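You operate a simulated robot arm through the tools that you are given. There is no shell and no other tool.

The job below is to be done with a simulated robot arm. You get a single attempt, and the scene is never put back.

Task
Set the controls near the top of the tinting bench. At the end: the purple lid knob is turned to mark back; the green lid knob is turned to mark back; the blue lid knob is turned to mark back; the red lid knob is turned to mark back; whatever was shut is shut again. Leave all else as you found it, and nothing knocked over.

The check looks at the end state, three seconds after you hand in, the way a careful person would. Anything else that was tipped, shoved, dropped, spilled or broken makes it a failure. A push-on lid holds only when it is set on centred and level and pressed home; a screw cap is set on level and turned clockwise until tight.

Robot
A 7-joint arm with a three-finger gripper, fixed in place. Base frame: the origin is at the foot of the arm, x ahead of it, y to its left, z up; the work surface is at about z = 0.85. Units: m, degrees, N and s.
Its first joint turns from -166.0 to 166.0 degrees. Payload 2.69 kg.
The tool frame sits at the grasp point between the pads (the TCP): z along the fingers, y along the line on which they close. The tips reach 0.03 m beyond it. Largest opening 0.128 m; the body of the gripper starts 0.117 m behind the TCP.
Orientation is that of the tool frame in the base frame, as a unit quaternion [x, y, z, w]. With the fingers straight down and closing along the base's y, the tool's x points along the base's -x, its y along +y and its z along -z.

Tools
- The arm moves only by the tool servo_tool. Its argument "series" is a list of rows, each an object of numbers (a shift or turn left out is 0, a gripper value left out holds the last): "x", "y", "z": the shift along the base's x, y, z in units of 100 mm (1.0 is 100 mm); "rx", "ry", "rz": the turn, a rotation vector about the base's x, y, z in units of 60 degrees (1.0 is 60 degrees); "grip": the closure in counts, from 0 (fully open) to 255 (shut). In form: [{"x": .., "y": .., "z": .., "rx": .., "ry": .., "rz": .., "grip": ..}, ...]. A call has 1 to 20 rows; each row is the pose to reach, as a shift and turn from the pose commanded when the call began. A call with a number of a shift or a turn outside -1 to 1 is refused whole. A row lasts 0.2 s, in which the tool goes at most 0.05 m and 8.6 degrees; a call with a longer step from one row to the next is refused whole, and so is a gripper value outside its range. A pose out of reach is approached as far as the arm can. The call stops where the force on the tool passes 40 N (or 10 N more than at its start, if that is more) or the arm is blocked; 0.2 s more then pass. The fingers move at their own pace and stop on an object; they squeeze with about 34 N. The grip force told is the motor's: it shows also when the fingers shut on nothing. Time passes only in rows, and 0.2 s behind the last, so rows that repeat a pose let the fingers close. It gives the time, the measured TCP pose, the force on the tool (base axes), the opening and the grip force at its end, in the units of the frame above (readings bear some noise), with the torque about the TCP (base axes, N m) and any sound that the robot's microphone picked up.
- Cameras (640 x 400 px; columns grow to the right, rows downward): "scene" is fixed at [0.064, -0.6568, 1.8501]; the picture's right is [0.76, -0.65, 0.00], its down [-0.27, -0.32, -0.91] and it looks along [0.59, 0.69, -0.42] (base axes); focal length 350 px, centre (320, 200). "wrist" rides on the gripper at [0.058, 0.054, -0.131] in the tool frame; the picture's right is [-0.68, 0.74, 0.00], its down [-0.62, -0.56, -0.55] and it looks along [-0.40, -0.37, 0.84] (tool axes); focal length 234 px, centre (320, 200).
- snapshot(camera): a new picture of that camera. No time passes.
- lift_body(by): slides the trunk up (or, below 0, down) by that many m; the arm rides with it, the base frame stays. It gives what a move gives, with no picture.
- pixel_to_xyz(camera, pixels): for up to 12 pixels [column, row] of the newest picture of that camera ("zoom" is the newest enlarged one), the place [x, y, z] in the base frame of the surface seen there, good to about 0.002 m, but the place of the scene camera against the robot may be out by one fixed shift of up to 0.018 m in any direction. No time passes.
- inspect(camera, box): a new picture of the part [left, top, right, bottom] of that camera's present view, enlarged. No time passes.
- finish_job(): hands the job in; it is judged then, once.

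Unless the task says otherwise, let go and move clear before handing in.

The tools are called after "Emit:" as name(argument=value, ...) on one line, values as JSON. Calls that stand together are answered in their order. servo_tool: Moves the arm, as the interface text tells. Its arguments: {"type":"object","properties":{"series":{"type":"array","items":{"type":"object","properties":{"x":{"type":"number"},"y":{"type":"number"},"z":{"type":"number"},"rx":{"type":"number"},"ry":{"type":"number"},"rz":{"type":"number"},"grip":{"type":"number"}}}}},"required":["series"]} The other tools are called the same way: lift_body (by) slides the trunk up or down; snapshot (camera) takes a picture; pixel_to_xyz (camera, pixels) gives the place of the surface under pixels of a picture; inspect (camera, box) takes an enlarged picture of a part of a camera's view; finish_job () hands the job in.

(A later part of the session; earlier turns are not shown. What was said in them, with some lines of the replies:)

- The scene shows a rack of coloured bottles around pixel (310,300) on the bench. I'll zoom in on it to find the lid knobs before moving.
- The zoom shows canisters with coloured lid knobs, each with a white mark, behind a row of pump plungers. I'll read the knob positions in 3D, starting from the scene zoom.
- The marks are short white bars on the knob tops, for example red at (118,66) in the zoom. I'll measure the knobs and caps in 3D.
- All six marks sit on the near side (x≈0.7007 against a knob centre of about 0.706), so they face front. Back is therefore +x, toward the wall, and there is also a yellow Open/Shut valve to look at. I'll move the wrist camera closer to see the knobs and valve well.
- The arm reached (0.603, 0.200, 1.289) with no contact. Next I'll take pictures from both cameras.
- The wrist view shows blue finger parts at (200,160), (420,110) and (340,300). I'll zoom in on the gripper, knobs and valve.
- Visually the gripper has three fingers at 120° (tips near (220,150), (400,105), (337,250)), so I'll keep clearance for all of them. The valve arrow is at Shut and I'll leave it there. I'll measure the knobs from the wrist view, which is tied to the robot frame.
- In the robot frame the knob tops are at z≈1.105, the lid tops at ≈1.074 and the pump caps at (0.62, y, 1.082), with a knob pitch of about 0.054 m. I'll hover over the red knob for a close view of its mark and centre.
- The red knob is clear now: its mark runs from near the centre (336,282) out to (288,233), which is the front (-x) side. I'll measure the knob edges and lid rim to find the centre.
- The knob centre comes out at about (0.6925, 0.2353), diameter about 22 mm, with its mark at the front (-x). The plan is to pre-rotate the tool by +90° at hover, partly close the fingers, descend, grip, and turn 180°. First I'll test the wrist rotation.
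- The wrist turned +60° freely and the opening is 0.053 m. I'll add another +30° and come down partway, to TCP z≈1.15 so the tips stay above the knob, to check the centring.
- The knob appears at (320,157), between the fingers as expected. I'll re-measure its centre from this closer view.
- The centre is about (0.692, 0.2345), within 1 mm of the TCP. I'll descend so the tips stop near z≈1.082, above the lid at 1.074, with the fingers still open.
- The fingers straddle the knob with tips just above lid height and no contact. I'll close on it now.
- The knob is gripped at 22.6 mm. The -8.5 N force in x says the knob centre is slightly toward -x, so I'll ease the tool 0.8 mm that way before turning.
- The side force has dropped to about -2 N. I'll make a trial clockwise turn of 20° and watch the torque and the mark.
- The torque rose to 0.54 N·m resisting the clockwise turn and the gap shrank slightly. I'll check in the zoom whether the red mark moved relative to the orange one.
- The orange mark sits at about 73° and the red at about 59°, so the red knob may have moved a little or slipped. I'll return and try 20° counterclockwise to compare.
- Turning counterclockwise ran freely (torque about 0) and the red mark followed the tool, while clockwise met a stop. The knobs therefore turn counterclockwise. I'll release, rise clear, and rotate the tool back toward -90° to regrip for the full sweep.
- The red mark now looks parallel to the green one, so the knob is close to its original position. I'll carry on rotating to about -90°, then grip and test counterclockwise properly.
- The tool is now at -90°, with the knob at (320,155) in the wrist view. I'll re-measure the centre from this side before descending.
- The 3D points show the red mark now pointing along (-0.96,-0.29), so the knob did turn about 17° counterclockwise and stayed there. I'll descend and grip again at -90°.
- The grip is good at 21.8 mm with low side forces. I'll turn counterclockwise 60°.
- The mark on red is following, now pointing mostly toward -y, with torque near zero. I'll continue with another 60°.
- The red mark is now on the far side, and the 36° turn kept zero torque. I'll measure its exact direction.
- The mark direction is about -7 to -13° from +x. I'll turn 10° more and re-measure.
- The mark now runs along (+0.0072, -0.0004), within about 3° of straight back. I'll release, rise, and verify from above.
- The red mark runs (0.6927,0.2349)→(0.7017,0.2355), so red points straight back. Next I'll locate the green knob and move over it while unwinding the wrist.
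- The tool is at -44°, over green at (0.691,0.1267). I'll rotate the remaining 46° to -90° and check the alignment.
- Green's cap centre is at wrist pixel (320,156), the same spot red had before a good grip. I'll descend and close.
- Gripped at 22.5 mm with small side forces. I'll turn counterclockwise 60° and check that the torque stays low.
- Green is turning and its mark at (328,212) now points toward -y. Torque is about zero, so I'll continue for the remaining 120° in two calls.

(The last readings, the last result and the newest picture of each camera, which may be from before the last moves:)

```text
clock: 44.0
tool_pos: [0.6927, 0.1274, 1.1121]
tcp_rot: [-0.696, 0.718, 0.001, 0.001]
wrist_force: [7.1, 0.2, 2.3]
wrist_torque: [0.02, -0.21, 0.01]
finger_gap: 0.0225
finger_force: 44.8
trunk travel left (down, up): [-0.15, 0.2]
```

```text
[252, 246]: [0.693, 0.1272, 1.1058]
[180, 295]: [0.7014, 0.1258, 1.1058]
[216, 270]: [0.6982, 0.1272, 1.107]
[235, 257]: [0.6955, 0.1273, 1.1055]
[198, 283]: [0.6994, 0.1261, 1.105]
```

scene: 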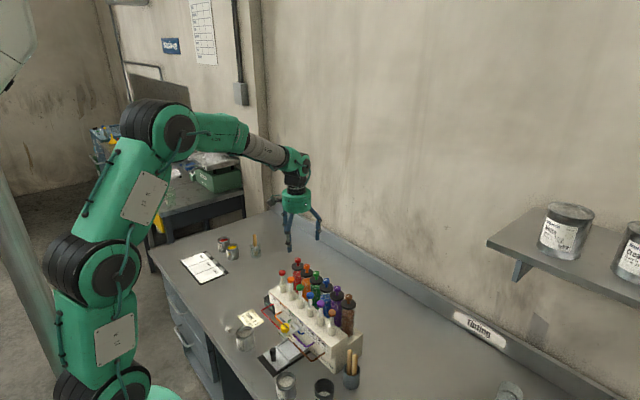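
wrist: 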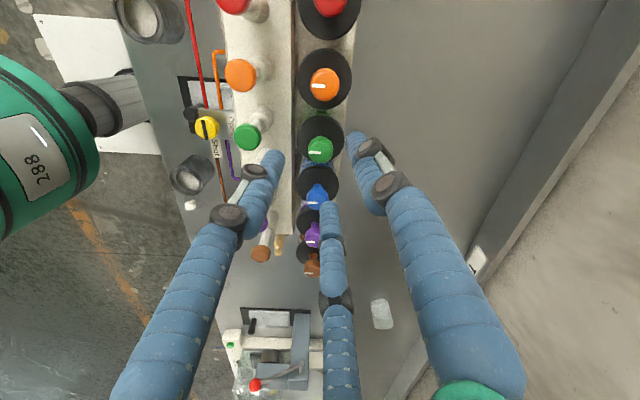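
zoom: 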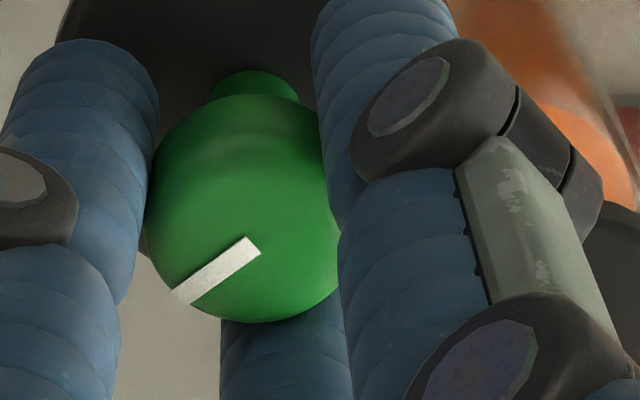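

The green mark is at roughly -5 to -9° from +x. I'll add 5°, release, rise and check from above.

Emit:
servo_tool(series=[{"rz": 0.04}, {"rz": 0.083}, {"rz": 0.083}, {"rz": 0.083, "grip": 150}, {"rz": 0.083, "grip": 150}, {"rz": 0.083, "z": 0.2}, {"rz": 0.083, "z": 0.5}, {"rz": 0.083, "z": 0.6}, {"rz": 0.083, "z": 0.6}])

Emit:
inspect(camera="wrist", box=[290, 115, 350, 175])

```text
clock: 46.0
tool_pos: [0.692, 0.1279, 1.1726]
tcp_rot: [0.726, -0.687, 0.0, 0.0]
wrist_force: [-0.6, 0.1, -0.5]
wrist_torque: [-0.03, 0.01, 0.0]
finger_gap: 0.0529
finger_force: 0.1
trunk travel left (down, up): [-0.15, 0.2]
```

```text
6.67 times, centred on (320, 145) of wrist
```

zoom: 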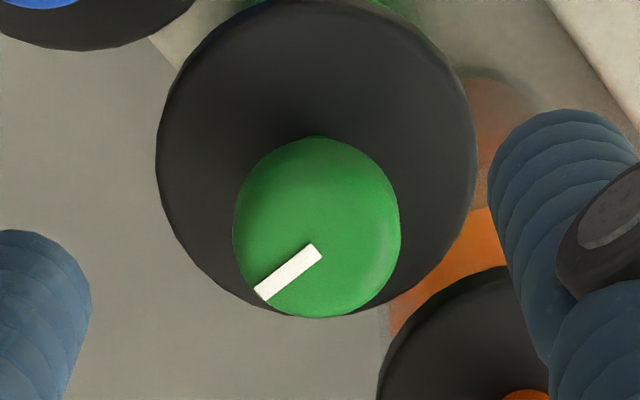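

Emit:
pixel_to_xyz(camera="zoom", pixels=[[316, 248], [262, 293], [289, 271], [303, 259], [275, 282]])

Emit:
snapshot(camera="wrist")

```text
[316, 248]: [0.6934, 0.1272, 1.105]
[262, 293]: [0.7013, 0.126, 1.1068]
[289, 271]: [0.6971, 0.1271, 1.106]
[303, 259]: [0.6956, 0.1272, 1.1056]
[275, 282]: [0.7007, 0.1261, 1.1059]
```

```text
taken
```

wrist: 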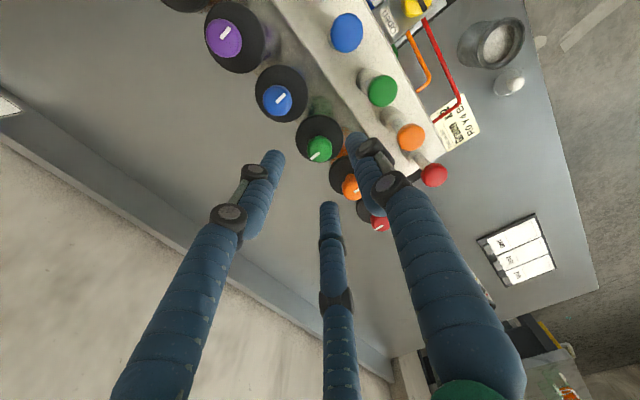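

By ray geometry the green mark is within a few degrees of straight back (+2°), and red works out at about +3°. Next is blue, so I'll measure it from this view.

Emit:
inspect(camera="wrist", box=[245, 60, 315, 130])

```text
5.71 times, centred on (280, 95) of wrist
```

zoom: 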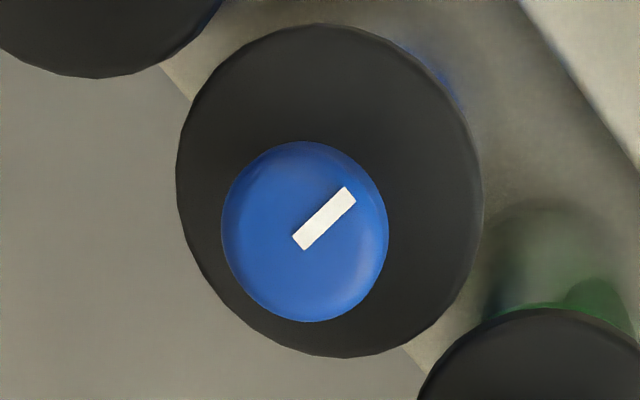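

Emit:
pixel_to_xyz(camera="zoom", pixels=[[300, 242], [348, 196], [324, 219], [304, 232], [232, 232], [378, 232], [304, 310], [304, 152]])

Emit:
servo_tool(series=[{"y": -0.13, "rz": -0.125}, {"y": -0.26, "rz": -0.25}, {"y": -0.39, "rz": -0.375}, {"y": -0.5, "rz": -0.5}, {"y": -0.536, "rz": -0.625}, {"y": -0.536, "rz": -0.75}, {"y": -0.536, "rz": -0.875}, {"y": -0.536, "rz": -1.0}, {"y": -0.536, "rz": -1.0}])

Emit:
servo_tool(series=[{"rz": -0.125}, {"rz": -0.25}, {"rz": -0.375}, {"rz": -0.5}, {"rz": -0.625}, {"rz": -0.75}, {"rz": -0.875}, {"rz": -1.0}, {"rz": -1.0}])

Emit:
servo_tool(series=[{"rz": -0.125}, {"rz": -0.25}, {"rz": -0.375}, {"rz": -0.5}, {"rz": -0.625}, {"rz": -0.75}, {"rz": -0.875}, {"rz": -1.0}, {"rz": -1.0, "z": -0.1}, {"rz": -1.0, "z": -0.15}, {"rz": -1.0, "z": -0.15}])

Emit:
inspect(camera="wrist", box=[260, 100, 380, 190])

```text
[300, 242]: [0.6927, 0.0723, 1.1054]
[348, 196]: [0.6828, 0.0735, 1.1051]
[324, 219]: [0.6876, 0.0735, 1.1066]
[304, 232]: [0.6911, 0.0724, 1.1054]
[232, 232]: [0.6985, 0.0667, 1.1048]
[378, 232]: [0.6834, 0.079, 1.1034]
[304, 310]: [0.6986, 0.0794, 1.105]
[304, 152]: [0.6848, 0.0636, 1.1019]
```

```text
clock: 48.0
tool_pos: [0.6911, 0.0736, 1.1723]
tcp_rot: [-0.285, 0.958, 0.0, 0.0]
wrist_force: [-0.2, 0.4, 0.0]
wrist_torque: [0.02, -0.01, 0.0]
finger_gap: 0.0527
finger_force: 0.0
trunk travel left (down, up): [-0.15, 0.2]
```

```text
clock: 50.0
tool_pos: [0.6907, 0.0738, 1.1721]
tcp_rot: [0.232, 0.973, 0.0, 0.0]
wrist_force: [-0.1, -0.6, -0.3]
wrist_torque: [-0.05, -0.01, 0.02]
finger_gap: 0.0529
finger_force: 0.1
trunk travel left (down, up): [-0.15, 0.2]
```

```text
clock: 52.4
tool_pos: [0.6907, 0.0727, 1.1576]
tcp_rot: [0.687, 0.727, 0.0, 0.0]
wrist_force: [0.2, -0.1, 0.7]
wrist_torque: [-0.02, -0.02, 0.0]
finger_gap: 0.0527
finger_force: 0.1
trunk travel left (down, up): [-0.15, 0.2]
```

```text
4.44 times, centred on (320, 145) of wrist
```

zoom: 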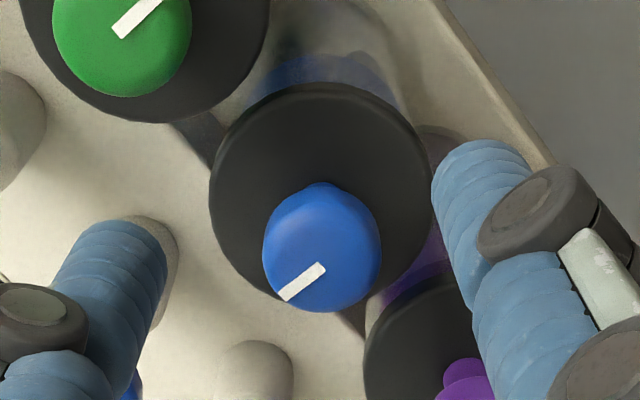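

Blue is centred at zoom (321,248), just as the previous knobs were. I'll descend and close.

Emit:
servo_tool(series=[{"z": -0.15}, {"z": -0.3}, {"z": -0.45}, {"z": -0.45}, {"z": -0.45, "grip": 190}, {"z": -0.45, "grip": 255}, {"z": -0.45, "grip": 255}])

```text
clock: 54.0
tool_pos: [0.692, 0.0738, 1.1125]
tcp_rot: [0.687, 0.726, 0.0, 0.0]
wrist_force: [3.4, -5.9, -1.9]
wrist_torque: [-0.26, -0.2, 0.0]
finger_gap: 0.022
finger_force: 45.2
trunk travel left (down, up): [-0.15, 0.2]
```

Gripped at 22 mm with a small -5.9 N in y, so I'll shift 0.5 mm toward -y while turning 60° counterclockwise.

Emit:
servo_tool(series=[{"y": -0.004}, {"y": -0.004, "rz": 0.1}, {"y": -0.004, "rz": 0.2}, {"y": -0.004, "rz": 0.3}, {"y": -0.004, "rz": 0.4}, {"y": -0.004, "rz": 0.5}, {"y": -0.004, "rz": 0.6}, {"y": -0.004, "rz": 0.7}, {"y": -0.004, "rz": 0.8}, {"y": -0.004, "rz": 0.9}, {"y": -0.004, "rz": 1.0}, {"y": -0.004, "rz": 1.0}])

Emit:
inspect(camera="scene", box=[260, 230, 370, 310])

```text
clock: 56.6
tool_pos: [0.6923, 0.0739, 1.1126]
tcp_rot: [0.231, 0.973, 0.0, 0.0]
wrist_force: [2.9, -2.1, -3.2]
wrist_torque: [-0.21, 0.12, -0.03]
finger_gap: 0.0221
finger_force: 45.0
trunk travel left (down, up): [-0.15, 0.2]
```

```text
5.00 times, centred on (315, 270) of scene
```

zoom: 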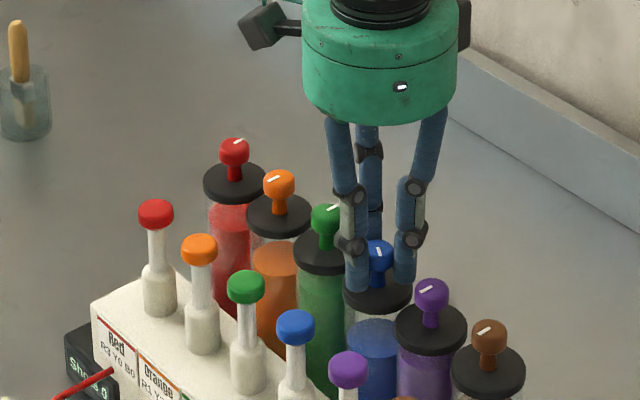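

Blue is turning as expected, with its mark at (378,250) pointing toward -y, and red and green remain turned back. I'll continue another 120°.

Emit:
servo_tool(series=[{"rz": 0.1}, {"rz": 0.2}, {"rz": 0.3}, {"rz": 0.4}, {"rz": 0.5}, {"rz": 0.6}, {"rz": 0.7}, {"rz": 0.8}, {"rz": 0.9}, {"rz": 1.0}, {"rz": 1.0}])

Emit:
servo_tool(series=[{"rz": 0.1}, {"rz": 0.2}, {"rz": 0.3}, {"rz": 0.4}, {"rz": 0.5}, {"rz": 0.6}, {"rz": 0.7}, {"rz": 0.8}, {"rz": 0.9}, {"rz": 1.0}, {"rz": 1.0}])

Emit:
inspect(camera="wrist", box=[290, 150, 370, 210])

```text
clock: 59.0
tool_pos: [0.6916, 0.0729, 1.1115]
tcp_rot: [-0.286, 0.958, -0.001, 0.0]
wrist_force: [1.2, -2.5, -3.1]
wrist_torque: [-0.06, 0.03, 0.0]
finger_gap: 0.0222
finger_force: 45.5
trunk travel left (down, up): [-0.15, 0.2]
```

```text
clock: 61.4
tool_pos: [0.6912, 0.0732, 1.1115]
tcp_rot: [0.728, -0.686, -0.001, 0.0]
wrist_force: [1.7, 1.4, -0.9]
wrist_torque: [-0.01, -0.08, 0.0]
finger_gap: 0.0222
finger_force: 45.1
trunk travel left (down, up): [-0.15, 0.2]
```

```text
6.67 times, centred on (330, 180) of wrist
```

zoom: 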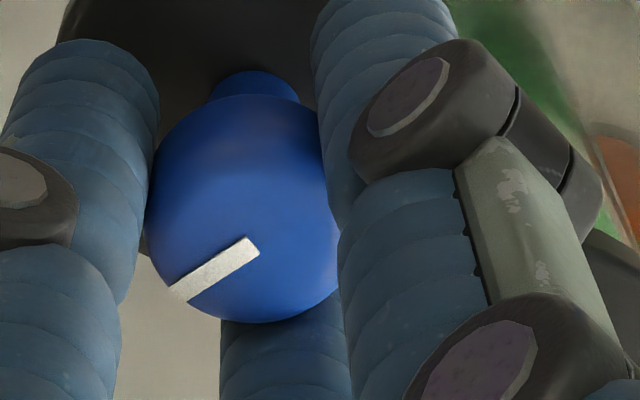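

The blue mark lies in the picture just as green's did, and 180° was turned with no torque build-up. I'll release, rise and verify.

Emit:
servo_tool(series=[{"grip": 150}, {"grip": 150}, {"z": 0.2}, {"z": 0.5}, {"z": 0.6}, {"z": 0.6}])

Emit:
inspect(camera="wrist", box=[290, 115, 350, 175])

```text
clock: 62.8
tool_pos: [0.6919, 0.0724, 1.1718]
tcp_rot: [0.727, -0.687, 0.0, 0.0]
wrist_force: [-0.5, 0.2, 0.3]
wrist_torque: [-0.01, -0.02, -0.01]
finger_gap: 0.0525
finger_force: 0.1
trunk travel left (down, up): [-0.15, 0.2]
```

```text
6.67 times, centred on (320, 145) of wrist
```

zoom: 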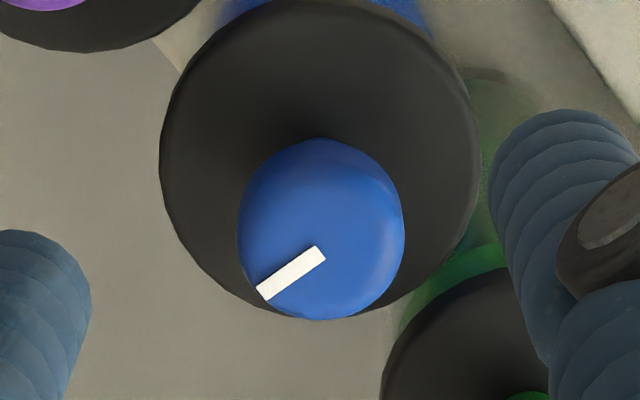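

Blue's mark computes to about -2° from straight back, which is fine. I'll move on to purple at y≈0.0188, unwinding the wrist on the way.

Emit:
servo_tool(series=[{"y": -0.13, "rz": -0.125}, {"y": -0.26, "rz": -0.25}, {"y": -0.39, "rz": -0.375}, {"y": -0.5, "rz": -0.5}, {"y": -0.537, "rz": -0.625}, {"y": -0.537, "rz": -0.75}, {"y": -0.537, "rz": -0.875}, {"y": -0.537, "rz": -1.0}, {"y": -0.537, "rz": -1.0}])

Emit:
servo_tool(series=[{"rz": -0.125}, {"rz": -0.25}, {"rz": -0.375}, {"rz": -0.5}, {"rz": -0.625}, {"rz": -0.75}, {"rz": -0.875}, {"rz": -1.0}, {"rz": -1.0}])

Emit:
servo_tool(series=[{"rz": -0.125}, {"rz": -0.25}, {"rz": -0.375}, {"rz": -0.5}, {"rz": -0.625}, {"rz": -0.75}, {"rz": -0.875}, {"rz": -1.0}, {"rz": -1.0, "z": -0.1}, {"rz": -1.0, "z": -0.15}, {"rz": -1.0, "z": -0.15}])

Emit:
inspect(camera="wrist", box=[260, 100, 380, 190])

```text
clock: 64.8
tool_pos: [0.6914, 0.0193, 1.1725]
tcp_rot: [-0.285, 0.958, 0.0, 0.0]
wrist_force: [0.1, 0.0, -0.5]
wrist_torque: [-0.02, 0.04, 0.01]
finger_gap: 0.0528
finger_force: 0.0
trunk travel left (down, up): [-0.15, 0.2]
```

```text
clock: 66.8
tool_pos: [0.692, 0.0202, 1.1718]
tcp_rot: [0.232, 0.973, 0.001, 0.001]
wrist_force: [-0.1, -0.7, -0.3]
wrist_torque: [0.05, -0.02, -0.02]
finger_gap: 0.0528
finger_force: 0.0
trunk travel left (down, up): [-0.15, 0.2]
```

```text
clock: 69.2
tool_pos: [0.6915, 0.0194, 1.1579]
tcp_rot: [0.686, 0.727, 0.001, 0.001]
wrist_force: [0.0, -0.4, -0.2]
wrist_torque: [-0.01, 0.0, -0.03]
finger_gap: 0.0527
finger_force: 0.1
trunk travel left (down, up): [-0.15, 0.2]
```

```text
4.44 times, centred on (320, 145) of wrist
```

zoom: 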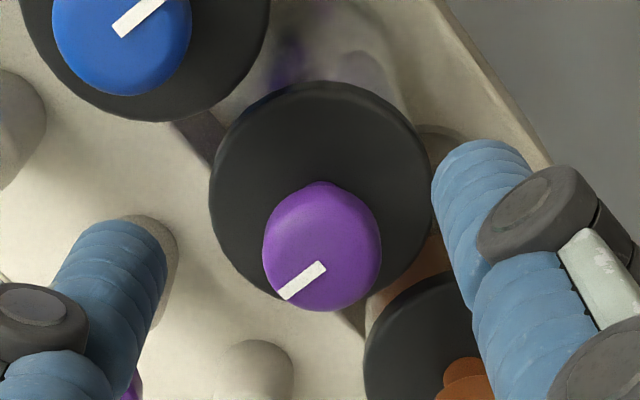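

Purple is centred at zoom (321,247), the same as the others. I'll descend and close.

Emit:
servo_tool(series=[{"z": -0.15}, {"z": -0.3}, {"z": -0.45}, {"z": -0.45}, {"z": -0.45, "grip": 190}, {"z": -0.45, "grip": 255}, {"z": -0.45, "grip": 255}])

```text
clock: 70.8
tool_pos: [0.6918, 0.0203, 1.1109]
tcp_rot: [0.687, 0.726, 0.0, 0.0]
wrist_force: [-1.1, -0.4, -0.7]
wrist_torque: [-0.02, 0.02, 0.05]
finger_gap: 0.0224
finger_force: 45.0
trunk travel left (down, up): [-0.15, 0.2]
```

Gripped at 22.4 mm, well centred with almost no side force. I'll turn counterclockwise in three 60° steps.

Emit:
servo_tool(series=[{"rz": 0.1}, {"rz": 0.2}, {"rz": 0.3}, {"rz": 0.4}, {"rz": 0.5}, {"rz": 0.6}, {"rz": 0.7}, {"rz": 0.8}, {"rz": 0.9}, {"rz": 1.0}, {"rz": 1.0}])

Emit:
servo_tool(series=[{"rz": 0.1}, {"rz": 0.2}, {"rz": 0.3}, {"rz": 0.4}, {"rz": 0.5}, {"rz": 0.6}, {"rz": 0.7}, {"rz": 0.8}, {"rz": 0.9}, {"rz": 1.0}, {"rz": 1.0}])

Emit:
servo_tool(series=[{"rz": 0.1}, {"rz": 0.2}, {"rz": 0.3}, {"rz": 0.4}, {"rz": 0.5}, {"rz": 0.6}, {"rz": 0.7}, {"rz": 0.8}, {"rz": 0.9}, {"rz": 1.0}, {"rz": 1.0}])

Emit:
inspect(camera="wrist", box=[290, 150, 370, 210])

```text
clock: 73.2
tool_pos: [0.6927, 0.0185, 1.1127]
tcp_rot: [0.231, 0.973, 0.0, 0.0]
wrist_force: [0.7, -3.7, -6.9]
wrist_torque: [-0.13, -0.16, 0.03]
finger_gap: 0.0223
finger_force: 44.8
trunk travel left (down, up): [-0.15, 0.2]
```

```text
clock: 75.6
tool_pos: [0.6924, 0.0199, 1.1118]
tcp_rot: [-0.286, 0.958, -0.001, 0.0]
wrist_force: [-0.6, -4.0, -6.0]
wrist_torque: [-0.13, 0.0, 0.02]
finger_gap: 0.022
finger_force: 44.6
trunk travel left (down, up): [-0.15, 0.2]
```

```text
clock: 78.0
tool_pos: [0.6907, 0.0184, 1.1122]
tcp_rot: [0.727, -0.687, 0.0, 0.0]
wrist_force: [-1.0, -6.6, -3.0]
wrist_torque: [-0.24, 0.23, -0.02]
finger_gap: 0.022
finger_force: 44.8
trunk travel left (down, up): [-0.15, 0.2]
```

```text
6.67 times, centred on (330, 180) of wrist
```

zoom: 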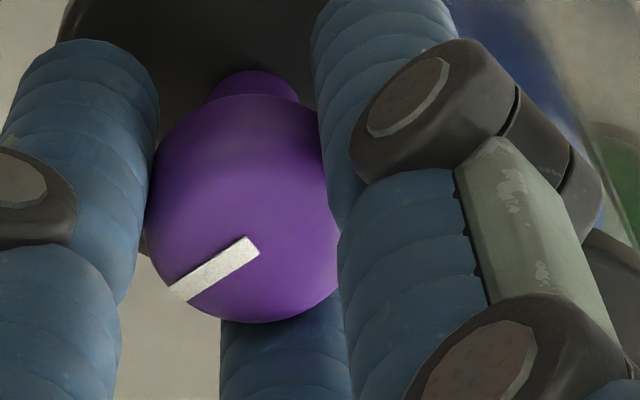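

The purple mark ended in the same place as blue's, running from (252,247) to (178,293). I'll release, rise well clear and check everything.

Emit:
servo_tool(series=[{"grip": 150}, {"grip": 150}, {"z": 0.2}, {"z": 0.5}, {"z": 0.6}, {"z": 0.6}])

Emit:
inspect(camera="wrist", box=[290, 115, 350, 175])

Emit:
servo_tool(series=[{"z": 0.3}, {"z": 0.6}, {"z": 0.9}, {"z": 1.0, "rz": -0.1}, {"z": 1.0, "rz": -0.2}, {"z": 1.0, "rz": -0.3, "x": -0.2}, {"z": 1.0, "rz": -0.4, "x": -0.5}, {"z": 1.0, "rz": -0.5, "x": -0.8}, {"z": 1.0, "rz": -0.6, "x": -1.0}, {"z": 1.0, "rz": -0.7, "x": -1.0, "y": 0.3}, {"z": 1.0, "rz": -0.8, "x": -1.0, "y": 0.6}, {"z": 1.0, "rz": -0.9, "x": -1.0, "y": 0.9}, {"z": 1.0, "rz": -1.0, "x": -1.0, "y": 1.0}, {"z": 1.0, "rz": -1.0, "x": -1.0, "y": 1.0}])

Emit:
snapshot(camera="wrist")

Emit:
inspect(camera="scene", box=[220, 230, 380, 400])

```text
clock: 79.4
tool_pos: [0.6917, 0.0193, 1.1719]
tcp_rot: [0.726, -0.688, 0.0, -0.001]
wrist_force: [0.4, -0.6, 0.4]
wrist_torque: [0.01, -0.02, -0.02]
finger_gap: 0.0529
finger_force: 0.0
trunk travel left (down, up): [-0.15, 0.2]
```

```text
6.67 times, centred on (320, 145) of wrist
```

zoom: 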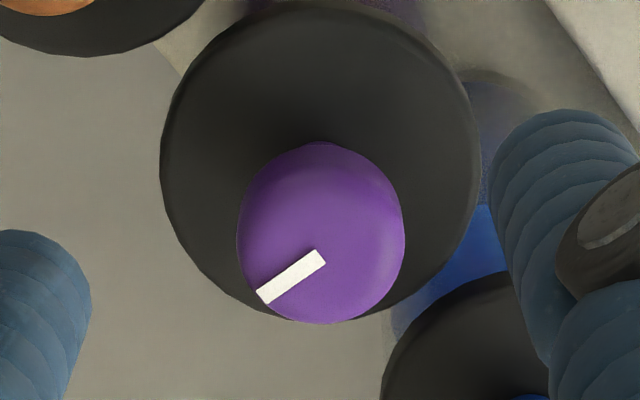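

```text
clock: 82.4
tool_pos: [0.5906, 0.1189, 1.2719]
tcp_rot: [-0.285, 0.959, 0.0, 0.0]
wrist_force: [0.3, 0.8, -0.1]
wrist_torque: [0.0, 0.01, 0.01]
finger_gap: 0.0526
finger_force: 0.1
trunk travel left (down, up): [-0.15, 0.2]
```

```text
taken
```

wrist: 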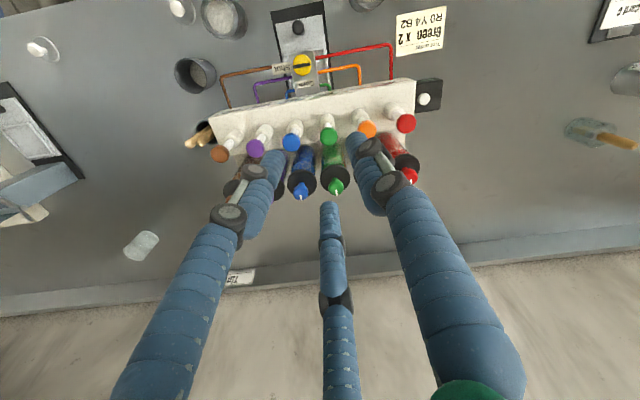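

```text
2.35 times, centred on (300, 315) of scene
```

zoom: 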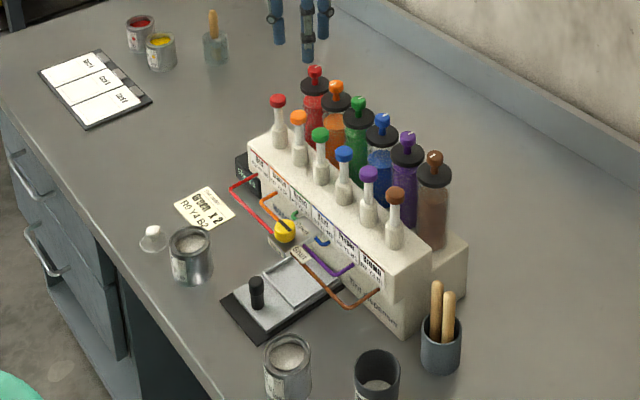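

All bottles stand as before and the rest of the bench looks unchanged. I'll check the four marks and the valve close up from the scene camera.

Emit:
inspect(camera="scene", box=[280, 250, 370, 306])

Emit:
inspect(camera="scene", box=[250, 290, 340, 370])

```text
7.11 times, centred on (325, 278) of scene
```

zoom: 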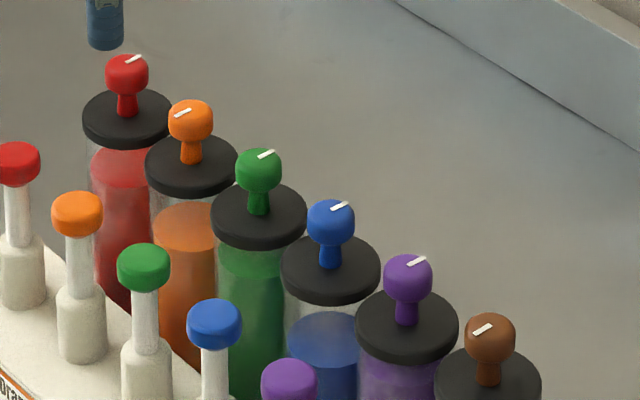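

```text
5.00 times, centred on (295, 330) of scene
```

zoom: 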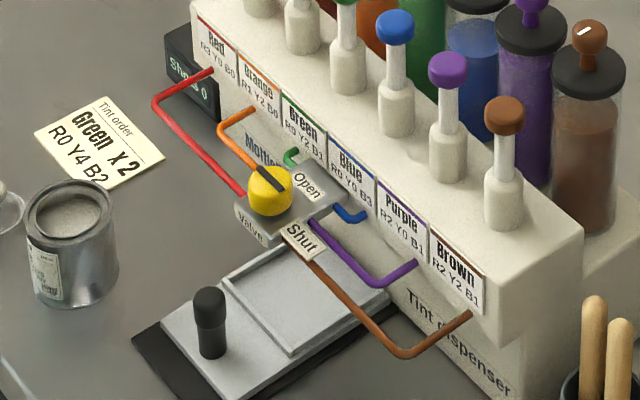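

The zoom shows the red, green, blue and purple marks all on the back side. Orange and brown still point front, the valve is still at Shut, the counter still reads 0, and nothing was disturbed. The gripper is open and clear, so I'm handing in.

Emit:
finish_job()

```text
The job is handed in.
```

The purple, green, blue and red lid knobs are all turned so their marks point to the back, and I handed the job in. Measured from the wrist camera, all four marks sit within about 3° of straight back.

- **Turning direction:** the knobs turn counterclockwise. I first tried red clockwise, met resistance and stopped, then turned it the other way. Nothing showed any sign of damage.
- **Left as found:** orange and brown still point to the front, the yellow valve is still at Shut, and the counter still reads 0. No bottle or can was moved or tipped in the final pictures.
- **Shut things:** I opened nothing, so nothing needed shutting again.

The gripper is open and clear above the dispenser.
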